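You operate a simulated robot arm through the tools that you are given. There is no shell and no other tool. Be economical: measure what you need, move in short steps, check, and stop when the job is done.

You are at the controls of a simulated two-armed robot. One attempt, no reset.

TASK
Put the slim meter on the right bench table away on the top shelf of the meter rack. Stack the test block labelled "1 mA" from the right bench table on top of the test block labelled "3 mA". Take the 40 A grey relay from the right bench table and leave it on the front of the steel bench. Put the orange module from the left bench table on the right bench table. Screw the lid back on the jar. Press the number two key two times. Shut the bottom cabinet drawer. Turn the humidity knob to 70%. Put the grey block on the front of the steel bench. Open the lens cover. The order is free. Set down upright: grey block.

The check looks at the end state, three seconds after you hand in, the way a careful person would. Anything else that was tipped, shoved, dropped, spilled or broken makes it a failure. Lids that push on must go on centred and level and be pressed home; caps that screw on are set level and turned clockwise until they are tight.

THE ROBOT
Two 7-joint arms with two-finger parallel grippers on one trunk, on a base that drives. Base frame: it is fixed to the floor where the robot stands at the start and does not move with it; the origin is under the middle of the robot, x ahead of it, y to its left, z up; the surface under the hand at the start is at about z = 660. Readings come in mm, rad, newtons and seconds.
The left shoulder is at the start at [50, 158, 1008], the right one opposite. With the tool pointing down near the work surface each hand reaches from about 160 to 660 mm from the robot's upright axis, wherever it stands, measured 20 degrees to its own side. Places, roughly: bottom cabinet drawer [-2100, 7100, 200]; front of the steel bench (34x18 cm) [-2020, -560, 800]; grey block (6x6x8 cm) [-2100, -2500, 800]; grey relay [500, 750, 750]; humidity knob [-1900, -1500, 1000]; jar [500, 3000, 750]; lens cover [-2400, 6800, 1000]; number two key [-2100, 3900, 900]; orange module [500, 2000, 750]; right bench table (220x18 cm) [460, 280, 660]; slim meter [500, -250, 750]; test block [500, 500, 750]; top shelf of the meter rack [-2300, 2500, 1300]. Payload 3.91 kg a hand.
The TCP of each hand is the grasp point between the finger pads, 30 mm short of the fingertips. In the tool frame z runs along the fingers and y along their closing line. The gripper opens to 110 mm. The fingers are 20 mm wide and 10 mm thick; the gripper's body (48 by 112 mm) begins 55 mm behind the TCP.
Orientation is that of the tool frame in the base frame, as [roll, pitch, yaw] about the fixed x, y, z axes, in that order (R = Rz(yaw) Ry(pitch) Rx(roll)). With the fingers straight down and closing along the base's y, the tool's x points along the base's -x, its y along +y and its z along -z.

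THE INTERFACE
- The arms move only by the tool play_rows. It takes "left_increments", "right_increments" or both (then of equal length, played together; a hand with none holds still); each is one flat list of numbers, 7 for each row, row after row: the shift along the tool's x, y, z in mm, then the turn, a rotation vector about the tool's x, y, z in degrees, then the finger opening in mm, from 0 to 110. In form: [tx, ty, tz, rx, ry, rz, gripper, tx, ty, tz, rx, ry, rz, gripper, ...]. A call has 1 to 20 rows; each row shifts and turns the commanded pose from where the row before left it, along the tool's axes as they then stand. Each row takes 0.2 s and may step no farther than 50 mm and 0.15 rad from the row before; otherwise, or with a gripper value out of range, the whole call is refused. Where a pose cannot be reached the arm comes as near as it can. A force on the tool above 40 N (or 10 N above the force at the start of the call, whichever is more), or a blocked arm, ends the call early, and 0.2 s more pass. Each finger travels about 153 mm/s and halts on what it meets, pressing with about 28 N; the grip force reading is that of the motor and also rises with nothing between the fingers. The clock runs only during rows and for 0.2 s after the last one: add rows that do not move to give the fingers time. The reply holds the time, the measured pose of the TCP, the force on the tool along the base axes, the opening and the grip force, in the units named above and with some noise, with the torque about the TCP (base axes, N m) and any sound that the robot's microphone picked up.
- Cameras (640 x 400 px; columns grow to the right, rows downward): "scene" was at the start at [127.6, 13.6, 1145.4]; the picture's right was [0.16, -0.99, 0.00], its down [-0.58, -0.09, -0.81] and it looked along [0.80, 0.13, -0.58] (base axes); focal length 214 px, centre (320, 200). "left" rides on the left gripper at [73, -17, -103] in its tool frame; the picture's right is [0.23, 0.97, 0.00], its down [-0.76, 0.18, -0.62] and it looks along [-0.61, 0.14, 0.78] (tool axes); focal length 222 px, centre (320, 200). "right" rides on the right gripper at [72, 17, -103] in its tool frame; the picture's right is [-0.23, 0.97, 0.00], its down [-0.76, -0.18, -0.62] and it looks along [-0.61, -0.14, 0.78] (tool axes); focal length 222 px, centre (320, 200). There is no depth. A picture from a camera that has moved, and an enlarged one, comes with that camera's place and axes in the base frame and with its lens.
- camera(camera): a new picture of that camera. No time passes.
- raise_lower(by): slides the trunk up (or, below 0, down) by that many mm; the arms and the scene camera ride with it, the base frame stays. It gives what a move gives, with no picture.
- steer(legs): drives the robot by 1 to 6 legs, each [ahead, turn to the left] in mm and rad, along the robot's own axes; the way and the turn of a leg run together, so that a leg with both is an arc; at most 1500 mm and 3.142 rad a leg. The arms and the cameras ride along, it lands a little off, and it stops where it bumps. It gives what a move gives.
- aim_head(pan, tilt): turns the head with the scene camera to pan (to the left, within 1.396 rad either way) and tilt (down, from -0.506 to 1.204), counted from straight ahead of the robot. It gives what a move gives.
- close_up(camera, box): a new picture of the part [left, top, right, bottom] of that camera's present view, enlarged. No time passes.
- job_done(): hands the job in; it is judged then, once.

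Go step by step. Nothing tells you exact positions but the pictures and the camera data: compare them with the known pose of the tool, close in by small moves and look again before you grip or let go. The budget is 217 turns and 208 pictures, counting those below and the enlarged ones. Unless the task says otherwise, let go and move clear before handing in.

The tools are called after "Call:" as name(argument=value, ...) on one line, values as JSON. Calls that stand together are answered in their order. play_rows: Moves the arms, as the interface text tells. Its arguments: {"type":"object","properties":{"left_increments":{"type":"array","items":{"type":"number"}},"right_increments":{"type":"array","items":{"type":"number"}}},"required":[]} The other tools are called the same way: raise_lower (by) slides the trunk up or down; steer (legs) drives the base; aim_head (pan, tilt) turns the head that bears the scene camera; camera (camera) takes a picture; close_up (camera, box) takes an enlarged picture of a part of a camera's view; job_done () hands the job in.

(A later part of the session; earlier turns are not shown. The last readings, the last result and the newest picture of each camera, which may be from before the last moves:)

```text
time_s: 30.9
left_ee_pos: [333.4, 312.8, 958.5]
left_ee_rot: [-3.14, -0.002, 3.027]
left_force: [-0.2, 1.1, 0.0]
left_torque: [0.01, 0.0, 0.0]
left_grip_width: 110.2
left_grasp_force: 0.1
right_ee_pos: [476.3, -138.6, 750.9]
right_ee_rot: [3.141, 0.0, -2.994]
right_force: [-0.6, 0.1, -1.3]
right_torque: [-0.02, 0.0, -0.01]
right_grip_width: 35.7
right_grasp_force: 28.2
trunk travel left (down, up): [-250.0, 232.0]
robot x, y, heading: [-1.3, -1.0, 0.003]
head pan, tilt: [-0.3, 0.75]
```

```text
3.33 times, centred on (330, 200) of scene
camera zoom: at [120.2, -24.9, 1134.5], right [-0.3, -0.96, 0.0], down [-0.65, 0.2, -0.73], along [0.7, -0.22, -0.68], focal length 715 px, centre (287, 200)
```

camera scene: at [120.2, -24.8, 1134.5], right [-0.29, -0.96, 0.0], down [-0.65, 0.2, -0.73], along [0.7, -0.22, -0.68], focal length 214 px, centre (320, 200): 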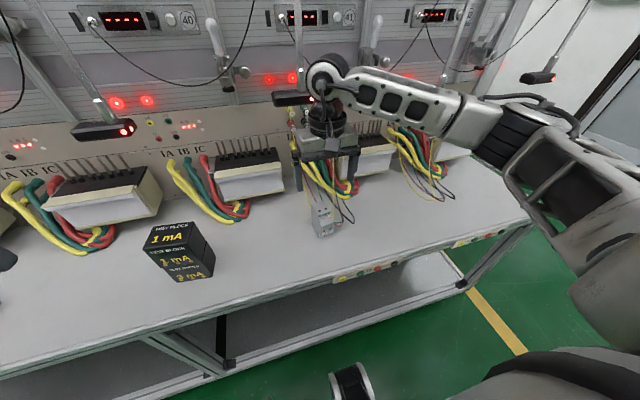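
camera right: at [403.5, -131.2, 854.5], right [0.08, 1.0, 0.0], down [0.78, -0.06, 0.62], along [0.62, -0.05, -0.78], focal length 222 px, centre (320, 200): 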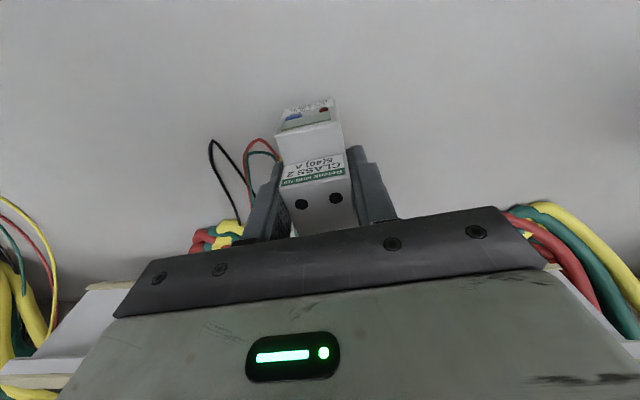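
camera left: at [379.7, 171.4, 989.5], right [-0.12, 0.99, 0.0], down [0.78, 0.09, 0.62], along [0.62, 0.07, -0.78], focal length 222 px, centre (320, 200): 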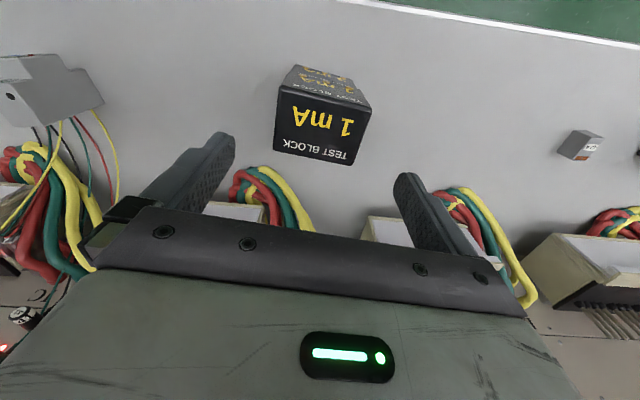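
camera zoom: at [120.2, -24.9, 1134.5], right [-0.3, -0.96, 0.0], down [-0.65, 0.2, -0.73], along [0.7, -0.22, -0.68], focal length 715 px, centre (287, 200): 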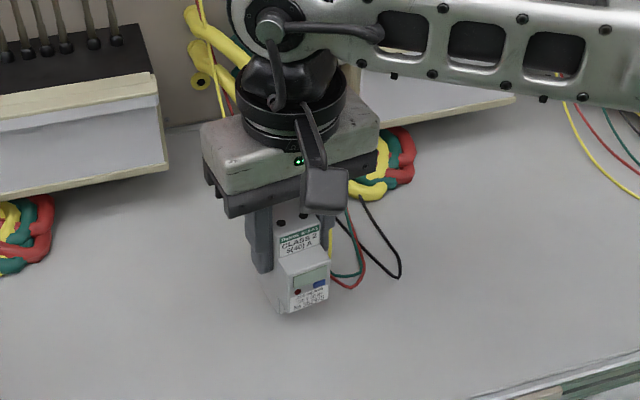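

The meter is held (36 mm wide). I lift it, tuck both hands in, then shift the base along the bench toward the 40 A relay.

Call:
play_rows(right_increments=[0, 0, -15, 0, 0, 0, 0, 0, 0, -20, 0, 0, 0, 0, 0, 0, -25, 0, 0, 0, 0, 0, 0, -25, 0, 0, 0, 0, 0, 0, -25, 0, 0, 0, 0, 0, 0, -25, 0, 0, 0, 0, 0, 0, -25, 0, 0, 0, 0, 0, 0, -25, 0, 0, 0, 0, 25, -5, -15, 0, 0, 0, 0, 25, -5, 0, 0, 0, 0, 0, 25, -5, 0, 0, 0, 0, 0, 25, -5, 0, 0, 0, 0, 0, 25, -5, 0, 0, 0, 0, 0, 25, -5, 0, 0, 0, 0, 0])

Call:
steer(legs=[[-300, 0], [0, 1.5708], [380, 0], [0, -1.5708], [280, 0]])

Call:
aim_head(pan=0.35, tilt=0.7)

Call:
camera(camera="scene")

Call:
camera(camera="left")

```text
time_s: 34.0
left_ee_pos: [334.0, 312.9, 957.7]
left_ee_rot: [-3.141, 0.0, 3.028]
left_force: [-0.1, -0.5, -0.4]
left_torque: [-0.01, -0.02, -0.04]
left_grip_width: 110.0
left_grasp_force: 0.1
right_ee_pos: [330.6, -188.4, 952.4]
right_ee_rot: [3.141, 0.0, -2.994]
right_force: [-0.5, 0.3, -1.9]
right_torque: [0.03, 0.01, 0.01]
right_grip_width: 35.7
right_grasp_force: 27.8
trunk travel left (down, up): [-250.0, 232.0]
robot x, y, heading: [-0.6, 1.0, 0.0]
head pan, tilt: [-0.3, 0.75]
```

```text
time_s: 47.4
left_ee_pos: [321.8, 674.3, 958.3]
left_ee_rot: [3.141, 0.0, 2.991]
left_force: [-0.9, -0.3, -0.2]
left_torque: [0.01, 0.01, 0.01]
left_grip_width: 109.8
left_grasp_force: 0.0
right_ee_pos: [299.9, 172.5, 951.9]
right_ee_rot: [-3.141, 0.001, -3.034]
right_force: [1.0, 0.7, -1.8]
right_torque: [0.01, -0.02, 0.0]
right_grip_width: 35.6
right_grasp_force: 28.2
trunk travel left (down, up): [-250.0, 232.0]
robot x, y, heading: [-22.9, 377.1, -0.038]
head pan, tilt: [-0.3, 0.75]
```

```text
time_s: 48.4
left_ee_pos: [322.3, 673.7, 958.1]
left_ee_rot: [3.14, 0.0, 2.99]
left_force: [0.2, 0.0, 0.1]
left_torque: [0.03, 0.03, -0.01]
left_grip_width: 109.8
left_grasp_force: 0.1
right_ee_pos: [300.0, 172.7, 952.6]
right_ee_rot: [-3.141, -0.001, -3.035]
right_force: [0.5, -1.3, -1.4]
right_torque: [0.01, -0.01, -0.01]
right_grip_width: 35.7
right_grasp_force: 28.4
trunk travel left (down, up): [-250.0, 232.0]
robot x, y, heading: [-24.4, 377.1, -0.042]
head pan, tilt: [0.351, 0.7]
```

```text
171 pictures are left
camera scene: at [97.8, 398.5, 1138.7], right [0.31, -0.95, 0.0], down [-0.61, -0.2, -0.76], along [0.73, 0.23, -0.64], focal length 214 px, centre (320, 200)
```

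scene: 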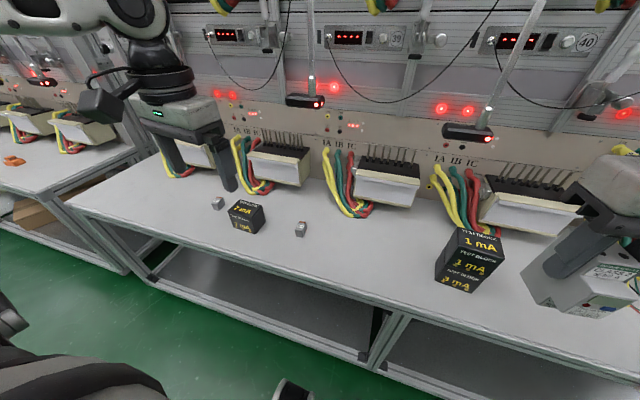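

```text
170 pictures are left
camera left: at [247.3, 668.8, 1061.0], right [-0.08, 1.0, 0.0], down [0.78, 0.06, 0.62], along [0.62, 0.05, -0.78], focal length 222 px, centre (320, 200)
```

left: 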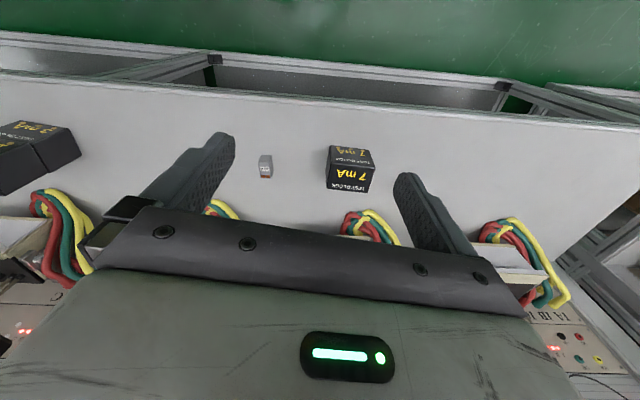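

The 40 A relay is near (476, 578). I bring the left hand above it.

Call:
play_rows(left_increments=[-27.8, -11.9, 28.3, 0, 0, 0, 110, -27.8, -11.9, 28.3, 0, 0, 0, 110, -27.8, -11.9, 28.3, 0, 0, 0, 90, -27.8, -11.9, 28.3, 0, 0, 0, 70, -27.8, -11.9, 28.3, 0, 0, 0, 70, -27.8, -11.9, 28.3, 0, 0, 0, 70, 0, 0, 0, 0, 0, 0, 70])

Call:
camera(camera="left")

Call:
close_up(camera="left", box=[260, 90, 380, 165])

```text
time_s: 50.0
left_ee_pos: [477.8, 577.8, 789.6]
left_ee_rot: [3.14, -0.001, 2.99]
left_force: [-0.3, -0.5, 0.0]
left_torque: [0.01, 0.03, 0.04]
left_grip_width: 69.9
left_grasp_force: 0.0
right_ee_pos: [301.5, 172.6, 952.2]
right_ee_rot: [-3.141, 0.002, -3.034]
right_force: [0.1, 0.0, -2.0]
right_torque: [0.0, 0.03, 0.04]
right_grip_width: 35.4
right_grasp_force: 27.9
trunk travel left (down, up): [-250.0, 232.0]
robot x, y, heading: [-23.7, 378.5, -0.04]
head pan, tilt: [0.351, 0.7]
```

```text
169 pictures are left
camera left: at [403.1, 572.5, 892.1], right [-0.08, 1.0, 0.0], down [0.78, 0.06, 0.62], along [0.62, 0.05, -0.78], focal length 222 px, centre (320, 200)
```

left: 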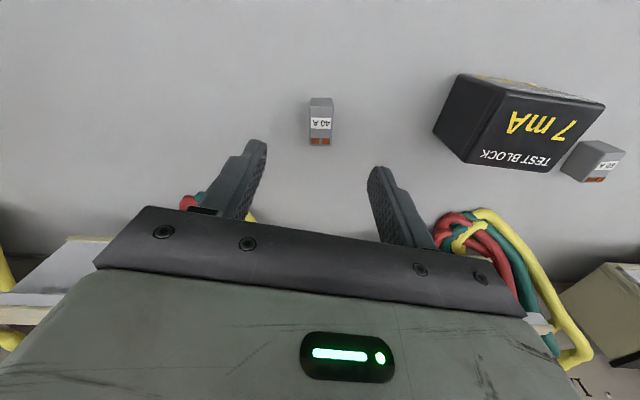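

```text
5.33 times, centred on (320, 128) of left
camera zoom: at [403.1, 572.5, 892.1], right [-0.08, 1.0, 0.0], down [0.78, 0.06, 0.62], along [0.62, 0.05, -0.78], focal length 1185 px, centre (320, 587)
```

zoom: 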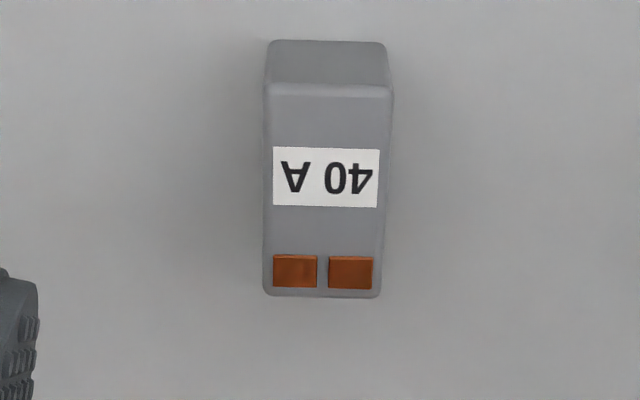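

The relay is about 22 × 37 × 25 mm, centred near (479, 580) and yawed +3°. I rotate, descend and grip.

Call:
play_rows(left_increments=[-0.7, 2.1, 20, 0, 0, -6, 70, 0, 0, 25, 0, 0, -5.7, 70, 0, 0, 25, 0, 0, 0, 70, 0, 0, 15, 0, 0, 0, 70, 0, 0, 9, 0, 0, 0, 70, 0, 0, 0, 0, 0, 0, 70, 0, 0, 0, 0, 0, 0, 45, 0, 0, 0, 0, 0, 0, 30, 0, 0, 0, 0, 0, 0, 0, 0, 0, 0, 0, 0, 0, 0, 0, 0, 0, 0, 0, 0, 0, 0, 0, -3, 0, 0, 0, 0, 0, 0, -6, 0, 0, 0, 0, 0, 0, -10, 0, 0, 0, 0])

Call:
camera(camera="left")

```text
time_s: 53.0
left_ee_pos: [451.7, 601.3, 737.6]
left_ee_rot: [-3.141, 0.0, -3.089]
left_force: [0.4, -0.1, -0.5]
left_torque: [0.02, 0.03, -0.02]
left_grip_width: 0.0
left_grasp_force: 27.8
left hand out of reach, approached as far as the arm can: row 2, 3, 4, 5
right_ee_pos: [300.4, 173.3, 951.7]
right_ee_rot: [3.141, 0.0, -3.032]
right_force: [-0.3, -0.1, -0.9]
right_torque: [-0.04, -0.01, 0.03]
right_grip_width: 35.5
right_grasp_force: 28.4
trunk travel left (down, up): [-250.0, 232.0]
robot x, y, heading: [-24.9, 375.1, -0.044]
head pan, tilt: [0.351, 0.7]
```

```text
167 pictures are left
camera left: at [380.2, 580.9, 840.2], right [-0.28, 0.96, 0.0], down [0.75, 0.22, 0.62], along [0.6, 0.17, -0.78], focal length 222 px, centre (320, 200)
```

left: 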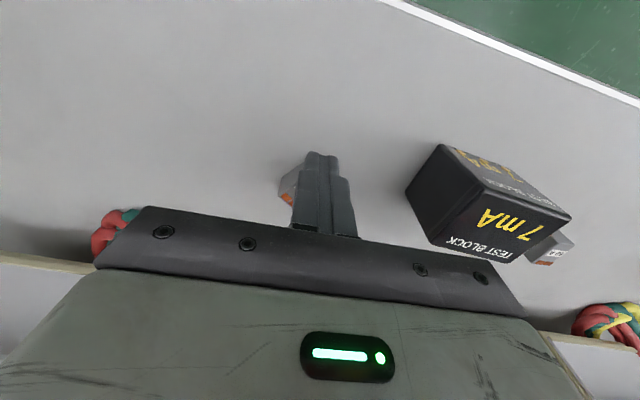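

The arm could not reach as commanded and closed on air above the relay, with no contact. I raise it, open, and lower the trunk to gain reach.

Call:
play_rows(left_increments=[0, 0, -30, 0, 0, 0, 30, 0, 0, -30, 0, 0, 0, 70, 0, 0, -40, 0, 0, 0, 70, 0, 0, -30, 0, 0, 0, 70, 0, 0, 0, 0, 0, 0, 70])

Call:
raise_lower(by=-100)

Call:
camera(camera="left")

```text
time_s: 54.2
left_ee_pos: [454.2, 600.1, 866.6]
left_ee_rot: [3.14, -0.001, -3.09]
left_force: [0.0, 0.2, -0.9]
left_torque: [0.0, 0.02, 0.02]
left_grip_width: 69.9
left_grasp_force: 0.1
right_ee_pos: [300.4, 173.9, 952.4]
right_ee_rot: [-3.14, 0.001, -3.032]
right_force: [-0.3, -0.1, -0.6]
right_torque: [-0.06, 0.02, 0.02]
right_grip_width: 35.7
right_grasp_force: 27.7
trunk travel left (down, up): [-250.0, 232.0]
robot x, y, heading: [-25.0, 377.0, -0.037]
head pan, tilt: [0.351, 0.7]
```

```text
time_s: 55.6
left_ee_pos: [453.4, 600.9, 767.4]
left_ee_rot: [3.14, 0.0, -3.09]
left_force: [0.3, -0.2, -0.1]
left_torque: [0.01, 0.01, -0.01]
left_grip_width: 70.1
left_grasp_force: 0.0
right_ee_pos: [300.2, 172.1, 851.3]
right_ee_rot: [3.141, -0.001, -3.034]
right_force: [0.3, 0.5, -1.0]
right_torque: [0.0, 0.03, 0.02]
right_grip_width: 35.8
right_grasp_force: 27.8
trunk travel left (down, up): [-150.0, 332.0]
robot x, y, heading: [-25.5, 376.0, -0.044]
head pan, tilt: [0.351, 0.7]
```

```text
166 pictures are left
camera left: at [381.9, 580.2, 869.5], right [-0.28, 0.96, 0.0], down [0.75, 0.22, 0.62], along [0.6, 0.17, -0.78], focal length 222 px, centre (320, 200)
```

left: 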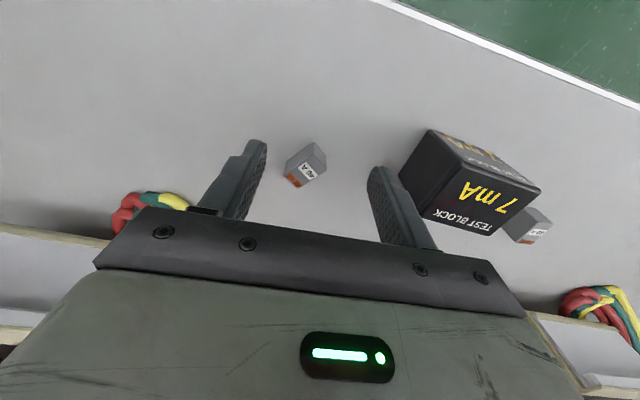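

The relay may have been nudged. I zoom to remeasure it.

Call:
close_up(camera="left", box=[260, 125, 356, 200])

Call:
close_up(camera="scene", box=[160, 100, 400, 250])

```text
5.33 times, centred on (308, 162) of left
camera zoom: at [381.9, 580.2, 869.5], right [-0.28, 0.96, 0.0], down [0.75, 0.22, 0.62], along [0.6, 0.17, -0.78], focal length 1185 px, centre (384, 400)
```

zoom: 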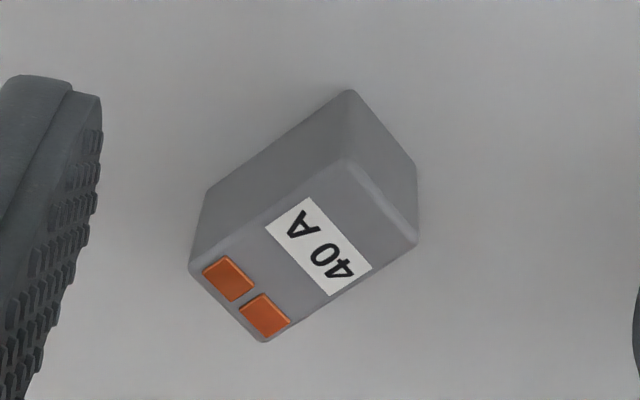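

```text
2.67 times, centred on (280, 175) of scene
camera zoom: at [97.7, 398.5, 1038.8], right [0.31, -0.95, 0.0], down [-0.61, -0.2, -0.77], along [0.73, 0.23, -0.64], focal length 572 px, centre (427, 267)
```

zoom: 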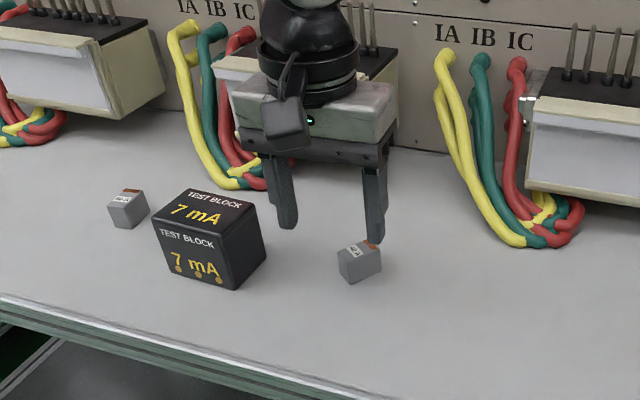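

The relay was turned to about -35° and now sits near (496, 597). I raise the hand, rotate to match, and drive 45 mm closer.

Call:
play_rows(left_increments=[0, 0, -30, 0, 0, 7.7, 70, 0, 0, -20, 0, 0, 7.7, 70, 0, 0, 0, 0, 0, 7.7, 70, 0, 0, 0, 0, 0, 7.7, 70, 0, 0, 0, 0, 0, 7.7, 70, 0, 0, 0, 0, 0, 0, 70])

Call:
steer(legs=[[45, 0]])

Call:
camera(camera="left")

```text
time_s: 57.0
left_ee_pos: [455.0, 600.7, 817.3]
left_ee_rot: [3.141, -0.001, 2.52]
left_force: [0.2, 0.5, 0.0]
left_torque: [-0.01, -0.01, 0.01]
left_grip_width: 70.1
left_grasp_force: 0.1
right_ee_pos: [299.3, 172.6, 851.7]
right_ee_rot: [-3.141, -0.001, -3.033]
right_force: [0.0, -0.2, -0.9]
right_torque: [0.0, -0.01, 0.0]
right_grip_width: 35.6
right_grasp_force: 27.6
trunk travel left (down, up): [-150.0, 332.0]
robot x, y, heading: [-28.8, 372.7, -0.038]
head pan, tilt: [0.351, 0.7]
```

```text
time_s: 57.9
left_ee_pos: [498.9, 599.0, 817.2]
left_ee_rot: [3.142, 0.0, 2.523]
left_force: [0.7, -0.2, 0.1]
left_torque: [-0.01, 0.01, -0.01]
left_grip_width: 70.1
left_grasp_force: 0.0
right_ee_pos: [344.3, 171.2, 852.2]
right_ee_rot: [-3.141, 0.0, -3.033]
right_force: [-0.4, 0.4, -1.9]
right_torque: [-0.01, 0.02, 0.0]
right_grip_width: 35.7
right_grasp_force: 27.8
trunk travel left (down, up): [-150.0, 332.0]
robot x, y, heading: [22.0, 368.7, -0.038]
head pan, tilt: [0.351, 0.7]
```

```text
163 pictures are left
camera left: at [429.8, 627.5, 919.2], right [0.38, 0.92, 0.0], down [0.72, -0.3, 0.62], along [0.58, -0.24, -0.78], focal length 222 px, centre (320, 200)
```

left: 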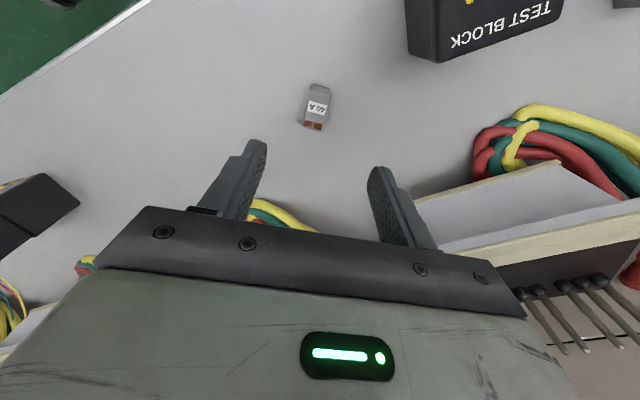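

The relay is under the hand. One zoom to verify position and yaw before descending.

Call:
close_up(camera="left", box=[270, 70, 366, 145])

```text
5.33 times, centred on (318, 108) of left
camera zoom: at [429.8, 627.5, 919.2], right [0.38, 0.92, 0.0], down [0.72, -0.3, 0.62], along [0.58, -0.24, -0.78], focal length 1185 px, centre (331, 693)
```

zoom: 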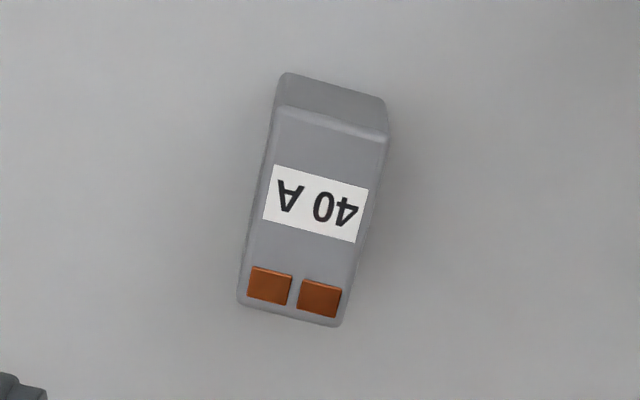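

Small correction, then descend and check the pose before closing.

Call:
play_rows(left_increments=[1.5, -5.2, 25, 0, 0, 1, 70, 0, 0, 30, 0, 0, 0, 70, 0, 0, 30, 0, 0, 0, 70, 0, 0, 20, 0, 0, 0, 70, 0, 0, 18, 0, 0, 0, 70, 0, 0, 0, 0, 0, 0, 70])

Call:
camera(camera="left")

```text
time_s: 59.3
left_ee_pos: [495.9, 596.3, 693.4]
left_ee_rot: [-3.141, -0.001, 2.505]
left_force: [0.5, -0.2, -0.3]
left_torque: [0.02, -0.02, 0.04]
left_grip_width: 70.0
left_grasp_force: 0.0
right_ee_pos: [345.2, 171.0, 852.4]
right_ee_rot: [-3.141, 0.001, -3.033]
right_force: [-0.7, 0.6, -0.9]
right_torque: [0.01, 0.02, 0.01]
right_grip_width: 35.5
right_grasp_force: 27.7
trunk travel left (down, up): [-150.0, 332.0]
robot x, y, heading: [24.7, 372.8, -0.037]
head pan, tilt: [0.351, 0.7]
```

```text
161 pictures are left
camera left: at [427.0, 625.1, 795.5], right [0.4, 0.92, 0.0], down [0.72, -0.31, 0.62], along [0.57, -0.25, -0.78], focal length 222 px, centre (320, 200)
```

left: 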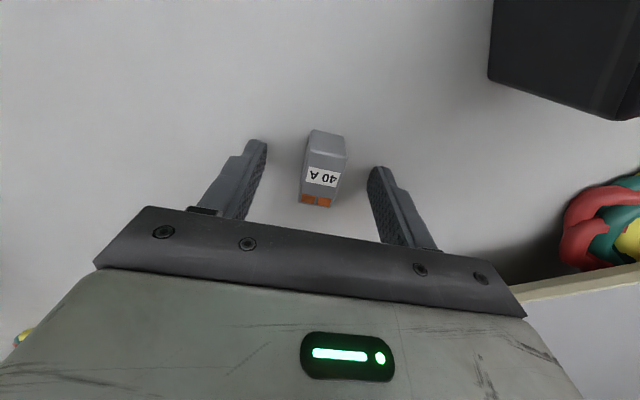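

Reached, relay centred. Close, check by a slow lift.

Call:
play_rows(left_increments=[0, 0, 0, 0, 0, 0, 45, 0, 0, 0, 0, 0, 0, 30, 0, 0, 0, 0, 0, 0, 0, 0, 0, 0, 0, 0, 0, 0, 0, 0, 0, 0, 0, 0, 0, 0, 0, -3, 0, 0, 0, 0, 0, 0, -6, 0, 0, 0, 0, 0, 0, -10, 0, 0, 0, 0, 0, 0, -15, 0, 0, 0, 0, 0, 0, -25, 0, 0, 0, 0, 0, 0, -30, 0, 0, 0, 0, 0, 0, -30, 0, 0, 0, 0, 0, 0, -30, 0, 0, 0, 0])

Call:
camera(camera="left")

```text
time_s: 62.1
left_ee_pos: [496.4, 595.4, 844.6]
left_ee_rot: [3.142, 0.001, 2.506]
left_force: [0.2, 0.7, -0.6]
left_torque: [0.0, 0.03, 0.01]
left_grip_width: 21.5
left_grasp_force: 28.0
right_ee_pos: [345.4, 170.2, 851.9]
right_ee_rot: [-3.141, 0.0, -3.034]
right_force: [-1.0, -1.4, -2.3]
right_torque: [-0.01, -0.02, 0.0]
right_grip_width: 35.6
right_grasp_force: 28.5
trunk travel left (down, up): [-150.0, 332.0]
robot x, y, heading: [17.8, 372.2, -0.038]
head pan, tilt: [0.351, 0.7]
```

```text
160 pictures are left
camera left: at [426.9, 624.6, 946.4], right [0.4, 0.92, 0.0], down [0.72, -0.31, 0.62], along [0.57, -0.25, -0.78], focal length 222 px, centre (320, 200)
```

left: 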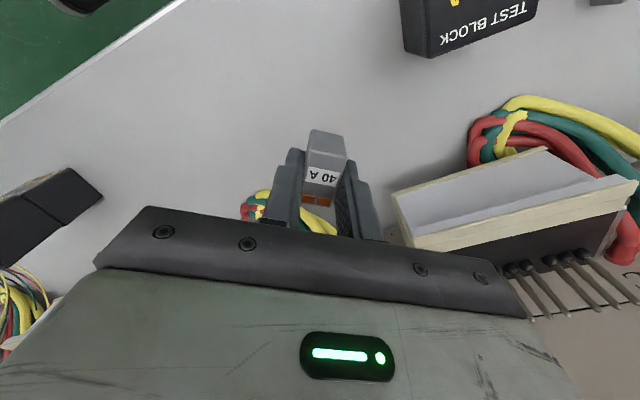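

The relay is held (21.5 mm). I retract, restore trunk height, then drive across to the steel bench.

Call:
play_rows(left_increments=[20, -27, -10, 0, 0, -5.5, 0, 20, -27, -10, 0, 0, -5.5, 0, 20, -27, -10, 0, 0, -5.5, 0, 20, -27, -10, 0, 0, -5.5, 0, 20, -27, -10, 0, 0, -5.5, 0, 0, 0, 0, 0, 0, 0, 0])

Call:
raise_lower(by=100)

Call:
steer(legs=[[-550, 0], [0, -1.53], [760, 0], [0, -1.5708], [700, 0]])

Call:
aim_head(pan=0, tilt=0.45)

Call:
camera(camera="scene")

```text
time_s: 63.5
left_ee_pos: [346.8, 515.9, 891.1]
left_ee_rot: [-3.141, 0.0, 2.988]
left_force: [-0.6, -0.1, -0.6]
left_torque: [0.02, 0.03, 0.01]
left_grip_width: 21.4
left_grasp_force: 28.1
right_ee_pos: [345.8, 170.3, 851.9]
right_ee_rot: [3.14, 0.0, -3.034]
right_force: [0.7, 0.1, -0.6]
right_torque: [-0.02, 0.0, -0.02]
right_grip_width: 35.7
right_grasp_force: 28.0
trunk travel left (down, up): [-150.0, 332.0]
robot x, y, heading: [21.4, 372.1, -0.042]
head pan, tilt: [0.351, 0.7]
```

```text
time_s: 64.8
left_ee_pos: [347.4, 516.5, 991.7]
left_ee_rot: [-3.14, -0.002, 2.985]
left_force: [0.8, 0.5, -0.7]
left_torque: [0.0, 0.03, -0.02]
left_grip_width: 21.3
left_grasp_force: 28.7
right_ee_pos: [345.3, 171.0, 951.3]
right_ee_rot: [-3.141, 0.0, -3.033]
right_force: [0.2, 0.0, -0.8]
right_torque: [0.03, 0.03, -0.03]
right_grip_width: 35.7
right_grasp_force: 28.5
trunk travel left (down, up): [-250.0, 232.0]
robot x, y, heading: [19.3, 376.7, -0.04]
head pan, tilt: [0.351, 0.7]
```

```text
time_s: 82.7
left_ee_pos: [-1558.7, -499.0, 992.4]
left_ee_rot: [3.141, 0.0, -0.129]
left_force: [0.1, 0.1, -0.5]
left_torque: [0.0, 0.02, 0.01]
left_grip_width: 21.3
left_grasp_force: 27.7
right_ee_pos: [-1565.5, -154.3, 952.2]
right_ee_rot: [3.141, -0.001, 0.135]
right_force: [0.6, 0.2, -1.4]
right_torque: [0.01, -0.01, 0.01]
right_grip_width: 35.6
right_grasp_force: 28.1
trunk travel left (down, up): [-250.0, 232.0]
robot x, y, heading: [-1239.2, -345.0, 3.126]
head pan, tilt: [0.351, 0.7]
```

```text
time_s: 83.5
left_ee_pos: [-1559.0, -498.9, 992.1]
left_ee_rot: [-3.14, 0.001, -0.129]
left_force: [0.0, -0.2, -1.0]
left_torque: [0.01, 0.01, 0.02]
left_grip_width: 21.2
left_grasp_force: 27.4
right_ee_pos: [-1567.2, -153.3, 953.0]
right_ee_rot: [3.141, 0.0, 0.136]
right_force: [-0.1, -1.1, -2.3]
right_torque: [-0.04, -0.02, 0.0]
right_grip_width: 35.4
right_grasp_force: 27.6
trunk travel left (down, up): [-250.0, 232.0]
robot x, y, heading: [-1234.6, -344.4, 3.132]
head pan, tilt: [0.0, 0.45]
```

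```text
159 pictures are left
camera scene: at [-1367.3, -345.1, 1160.9], right [0.01, 1.0, 0.0], down [0.44, 0.0, -0.9], along [-0.9, 0.01, -0.44], focal length 214 px, centre (320, 200)
```

scene: 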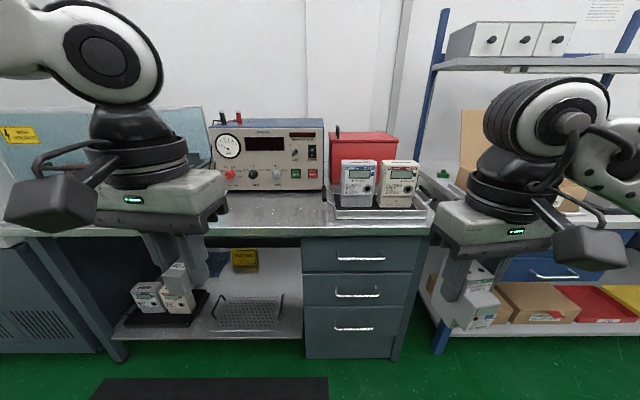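

The steel bench has an instrument at the back left and meters on a tray at right; its front left part is free. I drive 300 mm closer and look again.

Call:
steer(legs=[[300, 0]])

Call:
aim_head(pan=0.3, tilt=0.8)

Call:
camera(camera="scene")

Call:
camera(camera="left")

```text
time_s: 85.6
left_ee_pos: [-1868.9, -494.3, 990.8]
left_ee_rot: [-3.141, -0.001, -0.131]
left_force: [-0.3, -0.1, -1.0]
left_torque: [0.01, -0.02, -0.01]
left_grip_width: 21.3
left_grasp_force: 27.8
right_ee_pos: [-1876.8, -149.7, 950.7]
right_ee_rot: [3.141, 0.001, 0.135]
right_force: [1.2, -0.2, -1.4]
right_torque: [0.0, 0.01, 0.0]
right_grip_width: 35.5
right_grasp_force: 28.2
trunk travel left (down, up): [-250.0, 232.0]
robot x, y, heading: [-1548.7, -344.2, 3.134]
head pan, tilt: [0.0, 0.45]
```

```text
time_s: 86.4
left_ee_pos: [-1868.8, -494.2, 991.7]
left_ee_rot: [3.141, 0.002, -0.131]
left_force: [0.1, -0.1, -0.1]
left_torque: [0.0, -0.02, 0.02]
left_grip_width: 21.5
left_grasp_force: 27.7
right_ee_pos: [-1875.5, -149.4, 951.4]
right_ee_rot: [3.141, 0.0, 0.137]
right_force: [-0.3, -0.6, -1.2]
right_torque: [0.01, -0.04, 0.0]
right_grip_width: 35.9
right_grasp_force: 27.7
trunk travel left (down, up): [-250.0, 232.0]
robot x, y, heading: [-1545.1, -345.2, 3.13]
head pan, tilt: [0.3, 0.799]
```

```text
158 pictures are left
camera scene: at [-1662.9, -365.2, 1130.5], right [-0.28, 0.96, 0.0], down [0.69, 0.2, -0.7], along [-0.67, -0.2, -0.72], focal length 214 px, centre (320, 200)
```

scene: 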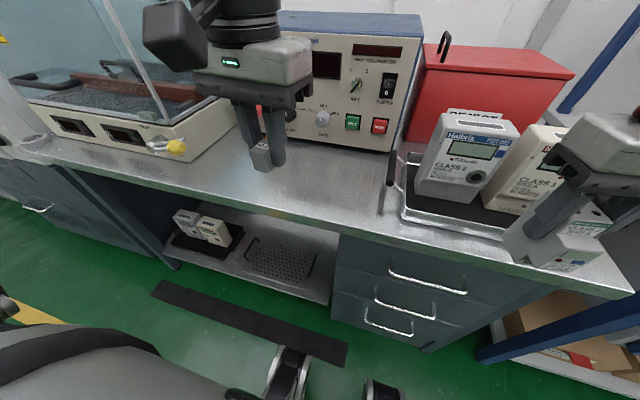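

```text
157 pictures are left
camera left: at [-1795.7, -487.2, 1094.1], right [0.1, -1.0, 0.0], down [-0.78, -0.08, 0.62], along [-0.62, -0.06, -0.78], focal length 222 px, centre (320, 200)
```

left: 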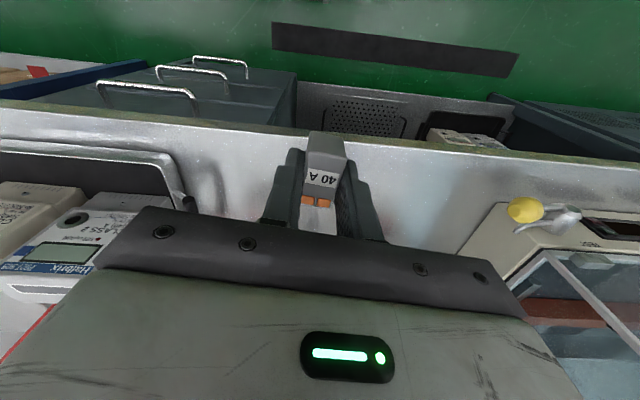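

The bench front edge is near x=-1910 and the free zone spans y≈-830…-350. I carry the relay to about (-2010, -485), stopping high to estimate the surface height.

Call:
play_rows(left_increments=[-28, 2, 0, 0, 0, 0, 0, -28, 2, 20, 0, 0, 0, 0, -28, 2, 25, 0, 0, 0, 0, -28, 2, 25, 0, 0, 0, 0, -28, 2, 25, 0, 0, 0, 0, 0, 0, 25, 0, 0, 0, 0, 0, 0, 15, 0, 0, 0, 0, 0, 0, 0, 0, 0, 0, 0])

Call:
camera(camera="left")

Call:
camera(camera="scene")

```text
time_s: 88.2
left_ee_pos: [-2008.9, -485.8, 855.1]
left_ee_rot: [-3.14, 0.0, -0.131]
left_force: [0.6, -0.4, -0.5]
left_torque: [0.01, 0.02, 0.01]
left_grip_width: 21.2
left_grasp_force: 28.1
right_ee_pos: [-1875.9, -149.9, 951.9]
right_ee_rot: [3.142, 0.001, 0.134]
right_force: [0.1, 0.2, -2.0]
right_torque: [-0.01, 0.0, 0.01]
right_grip_width: 35.7
right_grasp_force: 28.2
trunk travel left (down, up): [-250.0, 232.0]
robot x, y, heading: [-1545.6, -342.3, 3.126]
head pan, tilt: [0.3, 0.799]
```

```text
156 pictures are left
camera left: at [-1935.3, -479.2, 957.8], right [0.1, -1.0, 0.0], down [-0.78, -0.08, 0.62], along [-0.62, -0.06, -0.78], focal length 222 px, centre (320, 200)
```

left: 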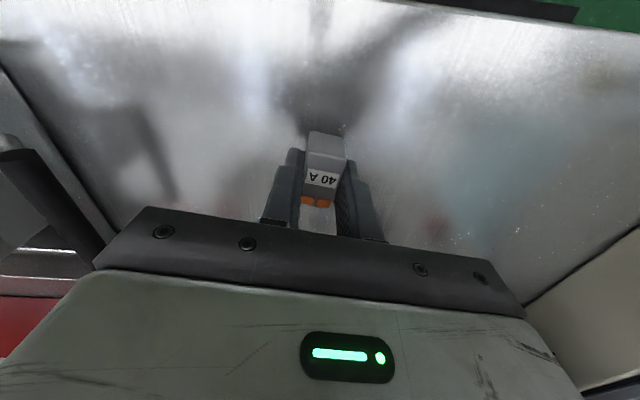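

```text
155 pictures are left
camera scene: at [-1662.9, -365.2, 1130.5], right [-0.28, 0.96, 0.0], down [0.69, 0.2, -0.7], along [-0.67, -0.2, -0.72], focal length 214 px, centre (320, 200)
```

scene: 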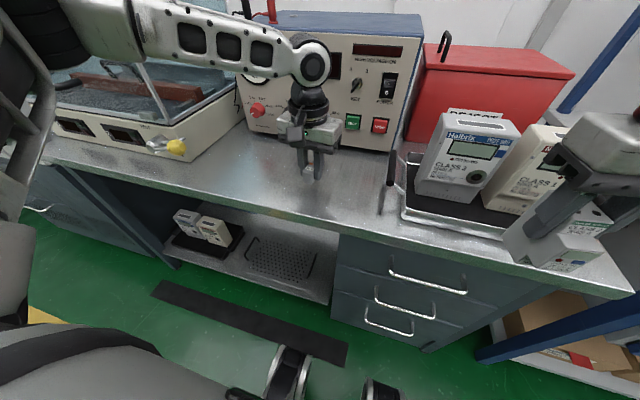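

Still above the surface. I step down in 3 mm increments and watch the force.

Call:
play_rows(left_increments=[0, 0, 4, 0, 0, 0, 0, 0, 0, 4, 0, 0, 0, 0, 0, 0, 3, 0, 0, 0, 0, 0, 0, 3, 0, 0, 0, 0, 0, 0, 2, 0, 0, 0, 0])

Call:
close_up(camera="scene", box=[270, 100, 366, 200])

```text
time_s: 89.4
left_ee_pos: [-2009.1, -487.2, 838.9]
left_ee_rot: [3.141, 0.001, -0.132]
left_force: [-1.1, 0.1, -0.9]
left_torque: [-0.01, -0.01, 0.04]
left_grip_width: 21.2
left_grasp_force: 28.3
right_ee_pos: [-1875.9, -149.5, 951.0]
right_ee_rot: [3.141, 0.001, 0.134]
right_force: [0.9, 0.4, -1.8]
right_torque: [-0.02, -0.02, 0.0]
right_grip_width: 36.1
right_grasp_force: 27.6
trunk travel left (down, up): [-250.0, 232.0]
robot x, y, heading: [-1545.9, -345.0, 3.13]
head pan, tilt: [0.3, 0.799]
```

```text
4.00 times, centred on (318, 150) of scene
camera zoom: at [-1662.8, -365.2, 1130.5], right [-0.28, 0.96, 0.0], down [0.69, 0.2, -0.7], along [-0.67, -0.2, -0.72], focal length 858 px, centre (328, 400)
```

zoom: 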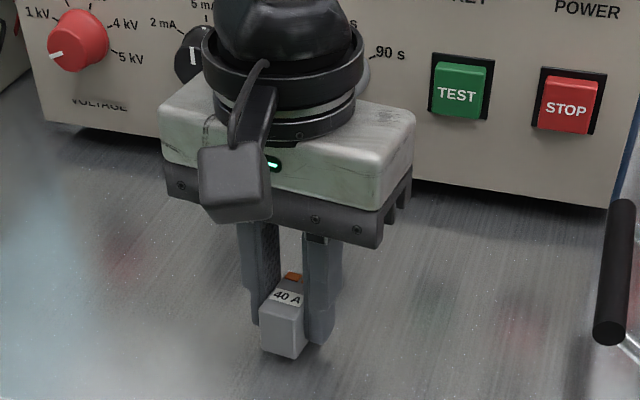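

Call:
play_rows(left_increments=[0, 0, 1.5, 0, 0, 0, 0, 0, 0, 1.5, 0, 0, 0, 0, 0, 0, 1.5, 0, 0, 0, 0, 0, 0, 1, 0, 0, 0, 0, 0, 0, 0, 0, 0, 0, 0])

```text
time_s: 90.6
left_ee_pos: [-2007.4, -486.5, 836.0]
left_ee_rot: [3.142, -0.002, -0.132]
left_force: [0.1, -0.2, -1.4]
left_torque: [-0.03, 0.0, 0.0]
left_grip_width: 21.6
left_grasp_force: 28.0
right_ee_pos: [-1875.9, -148.8, 952.1]
right_ee_rot: [3.141, 0.0, 0.134]
right_force: [0.3, -0.4, -1.8]
right_torque: [0.02, -0.02, -0.01]
right_grip_width: 35.9
right_grasp_force: 27.8
trunk travel left (down, up): [-250.0, 232.0]
robot x, y, heading: [-1547.4, -344.2, 3.131]
head pan, tilt: [0.3, 0.799]
```

No contact yet; further down.

Call:
play_rows(left_increments=[0, 0, 1, 0, 0, 0, 0, 0, 0, 1, 0, 0, 0, 0, 0, 0, 1, 0, 0, 0, 0, 0, 0, 1, 0, 0, 0, 0, 0, 0, 0, 0, 0, 0, 0])

Call:
close_up(camera="scene", box=[294, 150, 342, 200])

```text
time_s: 91.8
left_ee_pos: [-2007.9, -487.1, 833.1]
left_ee_rot: [-3.14, 0.005, -0.13]
left_force: [-1.3, -0.3, 11.8]
left_torque: [-0.09, -0.21, -0.03]
left_grip_width: 21.2
left_grasp_force: 27.9
right_ee_pos: [-1874.4, -149.3, 950.6]
right_ee_rot: [-3.141, -0.002, 0.134]
right_force: [0.1, -0.3, -1.3]
right_torque: [-0.02, -0.01, -0.02]
right_grip_width: 35.6
right_grasp_force: 28.1
trunk travel left (down, up): [-250.0, 232.0]
robot x, y, heading: [-1543.4, -341.4, 3.132]
head pan, tilt: [0.3, 0.799]
```

```text
8.00 times, centred on (318, 175) of scene
camera zoom: at [-1662.2, -365.0, 1130.8], right [-0.28, 0.96, 0.0], down [0.69, 0.2, -0.7], along [-0.67, -0.2, -0.72], focal length 1716 px, centre (336, 400)
```

zoom: 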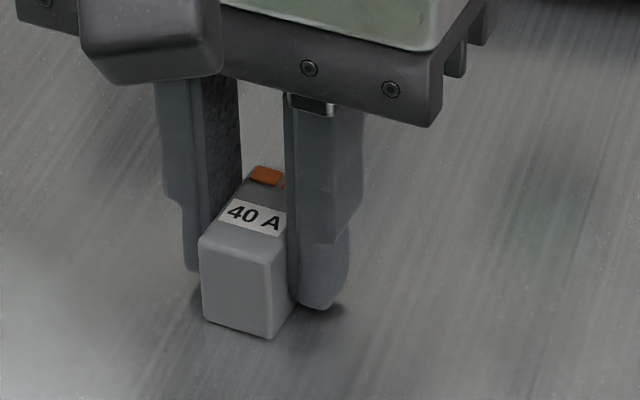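

Contact (bench at z≈800). I release and rise.

Call:
play_rows(left_increments=[0, 0, -0.5, 0, 0, 0, 0, 0, 0, 0, 0, 0, 0, 20, 0, 0, 0, 0, 0, 0, 26, 0, 0, 0, 0, 0, 0, 36, 0, 0, 0, 0, 0, 0, 50, 0, 0, -10, 0, 0, 0, 50, 0, 0, -25, 0, 0, 0, 60, 0, 0, -40, 0, 0, 0, 80, 0, 0, -40, 0, 0, 0, 100, 30, 0, -30, 0, 0, 0, 110, 40, 0, 0, 0, 0, 0, 110, 40, 0, 0, 0, 0, 0, 110, 40, 0, 0, 0, 0, 0, 110])

Call:
camera(camera="scene")

```text
time_s: 94.6
left_ee_pos: [-1858.9, -506.2, 978.9]
left_ee_rot: [3.141, 0.0, -0.131]
left_force: [0.2, 0.4, -0.1]
left_torque: [-0.01, 0.0, 0.01]
left_grip_width: 109.8
left_grasp_force: 0.0
right_ee_pos: [-1874.8, -148.7, 952.5]
right_ee_rot: [3.141, 0.0, 0.137]
right_force: [0.1, 0.0, -1.1]
right_torque: [-0.01, 0.0, 0.0]
right_grip_width: 35.5
right_grasp_force: 28.4
trunk travel left (down, up): [-250.0, 232.0]
robot x, y, heading: [-1546.9, -347.2, 3.131]
head pan, tilt: [0.3, 0.799]
```

```text
152 pictures are left
camera scene: at [-1662.6, -365.2, 1130.5], right [-0.28, 0.96, 0.0], down [0.69, 0.2, -0.7], along [-0.67, -0.2, -0.72], focal length 214 px, centre (320, 200)
```

scene: 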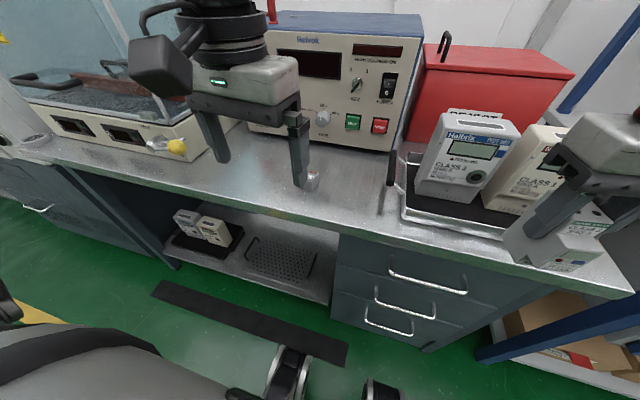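

Relay is placed. Next I drive to view the humidity knob around (-1900, -1500).

Call:
steer(legs=[[-350, 0], [0, 1.5808], [1000, 0], [0, -1.5708]])

Call:
aim_head(pan=0.2, tilt=0.3)

Call:
camera(camera="scene")

```text
time_s: 109.3
left_ee_pos: [-1529.5, -1516.7, 978.3]
left_ee_rot: [3.142, 0.001, -0.126]
left_force: [0.8, -0.6, 0.8]
left_torque: [0.0, -0.01, -0.03]
left_grip_width: 109.9
left_grasp_force: 0.1
right_ee_pos: [-1545.8, -1161.0, 952.0]
right_ee_rot: [-3.14, 0.0, 0.142]
right_force: [0.8, -1.2, -1.5]
right_torque: [-0.02, -0.01, 0.02]
right_grip_width: 35.8
right_grasp_force: 27.8
trunk travel left (down, up): [-250.0, 232.0]
robot x, y, heading: [-1215.4, -1353.3, 3.134]
head pan, tilt: [0.3, 0.799]
```

```text
time_s: 110.2
left_ee_pos: [-1529.6, -1518.6, 979.2]
left_ee_rot: [-3.142, -0.001, -0.125]
left_force: [-0.5, 0.0, 0.5]
left_torque: [-0.01, 0.0, 0.04]
left_grip_width: 110.0
left_grasp_force: 0.2
right_ee_pos: [-1546.7, -1162.5, 951.8]
right_ee_rot: [-3.141, 0.002, 0.14]
right_force: [0.9, -0.1, -1.2]
right_torque: [0.0, -0.01, 0.01]
right_grip_width: 35.7
right_grasp_force: 27.9
trunk travel left (down, up): [-250.0, 232.0]
robot x, y, heading: [-1212.9, -1353.2, 3.136]
head pan, tilt: [0.201, 0.3]
```

```text
151 pictures are left
camera scene: at [-1346.7, -1371.2, 1174.8], right [-0.19, 0.98, 0.0], down [0.29, 0.06, -0.95], along [-0.94, -0.18, -0.3], focal length 214 px, centre (320, 200)
```

scene: 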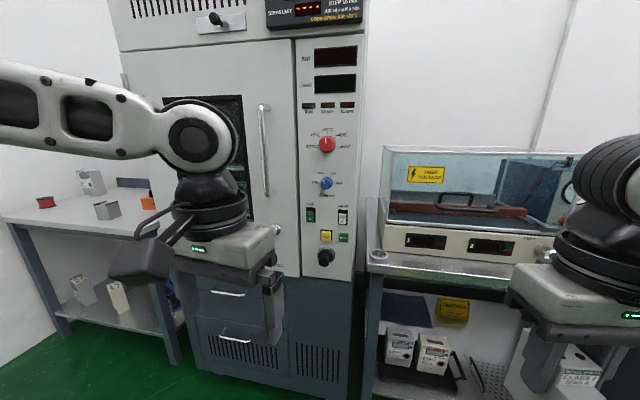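

I see an environmental chamber with a red knob and a blue knob. I zoom on the panel.

Call:
close_up(camera="scene", box=[290, 110, 370, 210])

Call:
close_up(camera="scene", box=[0, 150, 180, 262])

```text
4.00 times, centred on (330, 160) of scene
camera zoom: at [-1346.7, -1371.2, 1174.8], right [-0.19, 0.98, 0.0], down [0.29, 0.06, -0.95], along [-0.94, -0.18, -0.3], focal length 858 px, centre (280, 360)
```

zoom: 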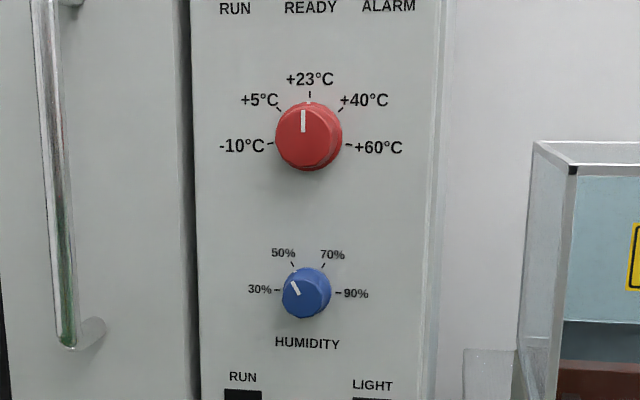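

```text
3.56 times, centred on (90, 206) of scene
camera zoom: at [-1346.7, -1371.2, 1174.8], right [-0.19, 0.98, 0.0], down [0.29, 0.06, -0.95], along [-0.94, -0.18, -0.3], focal length 763 px, centre (1138, 179)
```

zoom: 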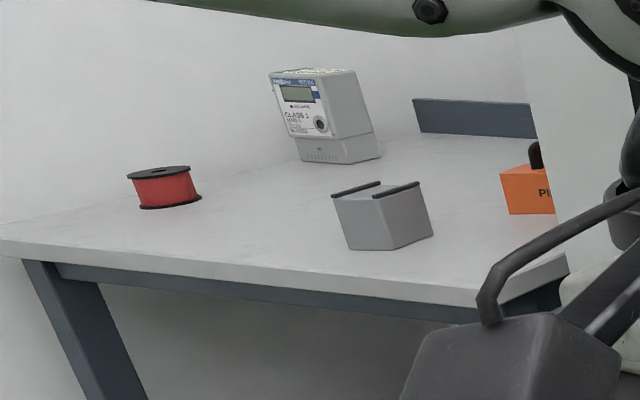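

The humidity knob points to 50%; it needs about 60° clockwise. I move the left hand forward and up, and turn it to point horizontally.

Call:
play_rows(left_increments=[-34, 0, -13, 0, 0, 0, 110, -34, 0, -13, 0, 0, 0, 110, -34, 0, -13, 0, 0, 0, 110, -34, 0, -13, 0, 0, 0, 80, 0, 0, -13, 0, -8.2, 0, 60, 0, 0, 0, 0, -8.2, 0, 60, 0, 0, 0, 0, -8.2, 0, 60, 0, 0, 0, 0, -8.2, 0, 60, 0, 0, 0, 0, -8.2, 0, 60, 0, 0, 0, 0, -8.2, 0, 60, 0, 0, 0, 0, -8.2, 0, 60, 0, 0, 0, 0, -8.2, 0, 60, 0, 0, 0, 0, -8.2, 0, 60, 0, 0, 0, 0, -8.2, 0, 60, 0, 0, 0, 0, -8.0, 0, 60, 0, 0, 0, 0, 0, 0, 60])

Call:
camera(camera="left")

Call:
camera(camera="scene")

```text
time_s: 113.6
left_ee_pos: [-1666.3, -1499.7, 1043.8]
left_ee_rot: [-0.745, 1.57, 2.272]
left_force: [-0.7, 0.4, -0.4]
left_torque: [-0.02, -0.01, 0.03]
left_grip_width: 59.9
left_grasp_force: 0.1
left hand out of reach, approached as far as the arm can: row 15
right_ee_pos: [-1547.0, -1161.8, 952.1]
right_ee_rot: [-3.141, 0.001, 0.141]
right_force: [-0.5, -0.5, -1.5]
right_torque: [0.01, -0.03, 0.0]
right_grip_width: 35.8
right_grasp_force: 28.3
trunk travel left (down, up): [-250.0, 232.0]
robot x, y, heading: [-1217.4, -1352.3, 3.131]
head pan, tilt: [0.201, 0.3]
```

```text
148 pictures are left
camera left: at [-1563.0, -1495.8, 970.5], right [-0.12, -0.97, -0.23], down [0.6, -0.26, 0.76], along [-0.79, -0.04, 0.61], focal length 222 px, centre (320, 200)
```

left: 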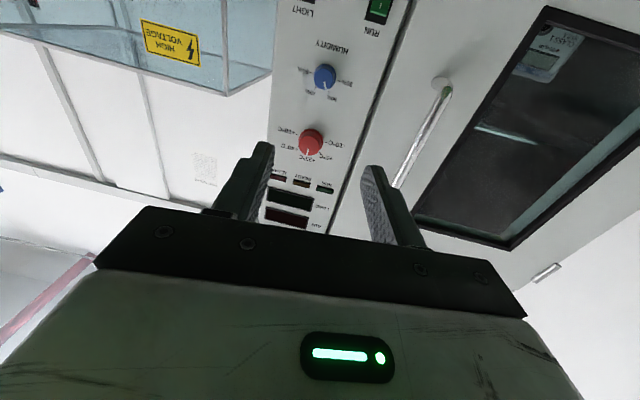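

```text
147 pictures are left
camera scene: at [-1346.7, -1371.3, 1174.8], right [-0.19, 0.98, 0.0], down [0.29, 0.06, -0.96], along [-0.94, -0.18, -0.3], focal length 214 px, centre (320, 200)
```

scene: 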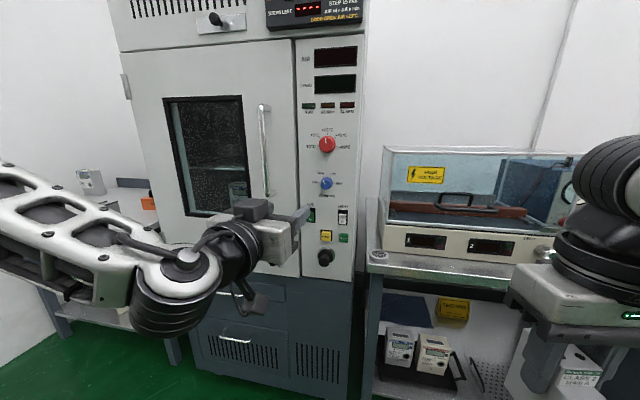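

I triangulate the humidity knob at about (-1951, -1467, 1034). I straighten the hand to face the panel and drive closer.

Call:
play_rows(left_increments=[9, -30, 0, -7.5, 0, 0, 60, 0, 0, 0, 0, 0, 0, 60])

Call:
steer(legs=[[215, 0]])

Call:
camera(camera="left")

Call:
camera(camera="scene")

```text
time_s: 114.2
left_ee_pos: [-1663.8, -1469.4, 1033.5]
left_ee_rot: [-1.038, 1.569, 2.111]
left_force: [-0.1, 0.8, -1.2]
left_torque: [-0.01, -0.01, 0.01]
left_grip_width: 59.9
left_grasp_force: 0.1
right_ee_pos: [-1547.0, -1161.8, 951.8]
right_ee_rot: [3.14, 0.0, 0.141]
right_force: [-0.6, 0.3, -1.9]
right_torque: [0.03, 0.0, -0.03]
right_grip_width: 35.6
right_grasp_force: 27.5
trunk travel left (down, up): [-250.0, 232.0]
robot x, y, heading: [-1219.3, -1354.3, 3.137]
head pan, tilt: [0.201, 0.3]
```

```text
time_s: 115.9
left_ee_pos: [-1877.9, -1468.9, 1033.0]
left_ee_rot: [-0.833, 1.571, 2.317]
left_force: [-0.5, 0.2, 0.0]
left_torque: [0.02, -0.03, 0.02]
left_grip_width: 59.9
left_grasp_force: 0.1
right_ee_pos: [-1761.0, -1161.6, 950.8]
right_ee_rot: [3.141, 0.001, 0.143]
right_force: [-0.1, -0.6, -1.1]
right_torque: [-0.01, -0.01, 0.0]
right_grip_width: 35.7
right_grasp_force: 27.9
trunk travel left (down, up): [-250.0, 232.0]
robot x, y, heading: [-1428.3, -1354.6, 3.14]
head pan, tilt: [0.201, 0.3]
```

```text
146 pictures are left
camera left: at [-1775.2, -1450.8, 960.7], right [0.01, -0.97, -0.23], down [0.62, -0.17, 0.76], along [-0.78, -0.15, 0.61], focal length 222 px, centre (320, 200)
```

left: 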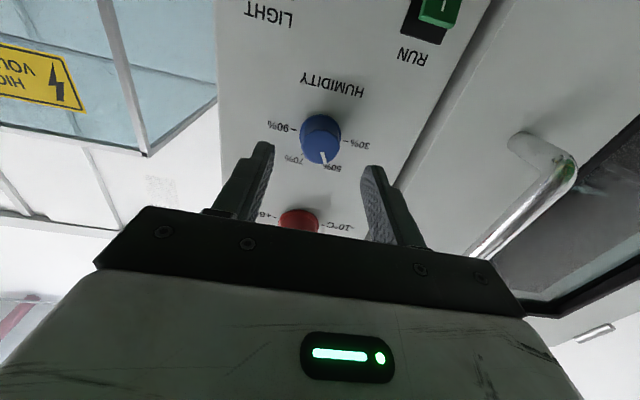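

```text
145 pictures are left
camera scene: at [-1560.6, -1370.1, 1174.8], right [-0.19, 0.98, 0.0], down [0.29, 0.06, -0.96], along [-0.94, -0.19, -0.3], focal length 214 px, centre (320, 200)
```

scene: 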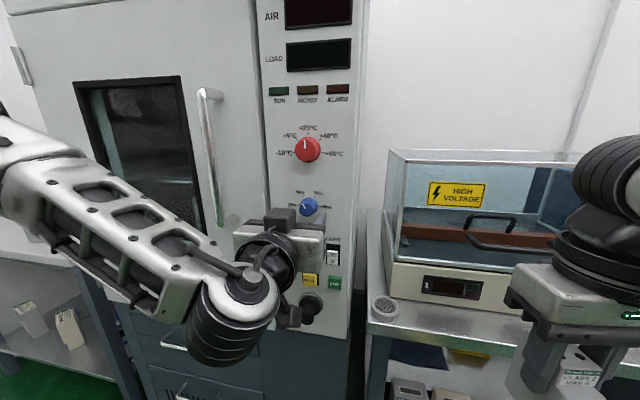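

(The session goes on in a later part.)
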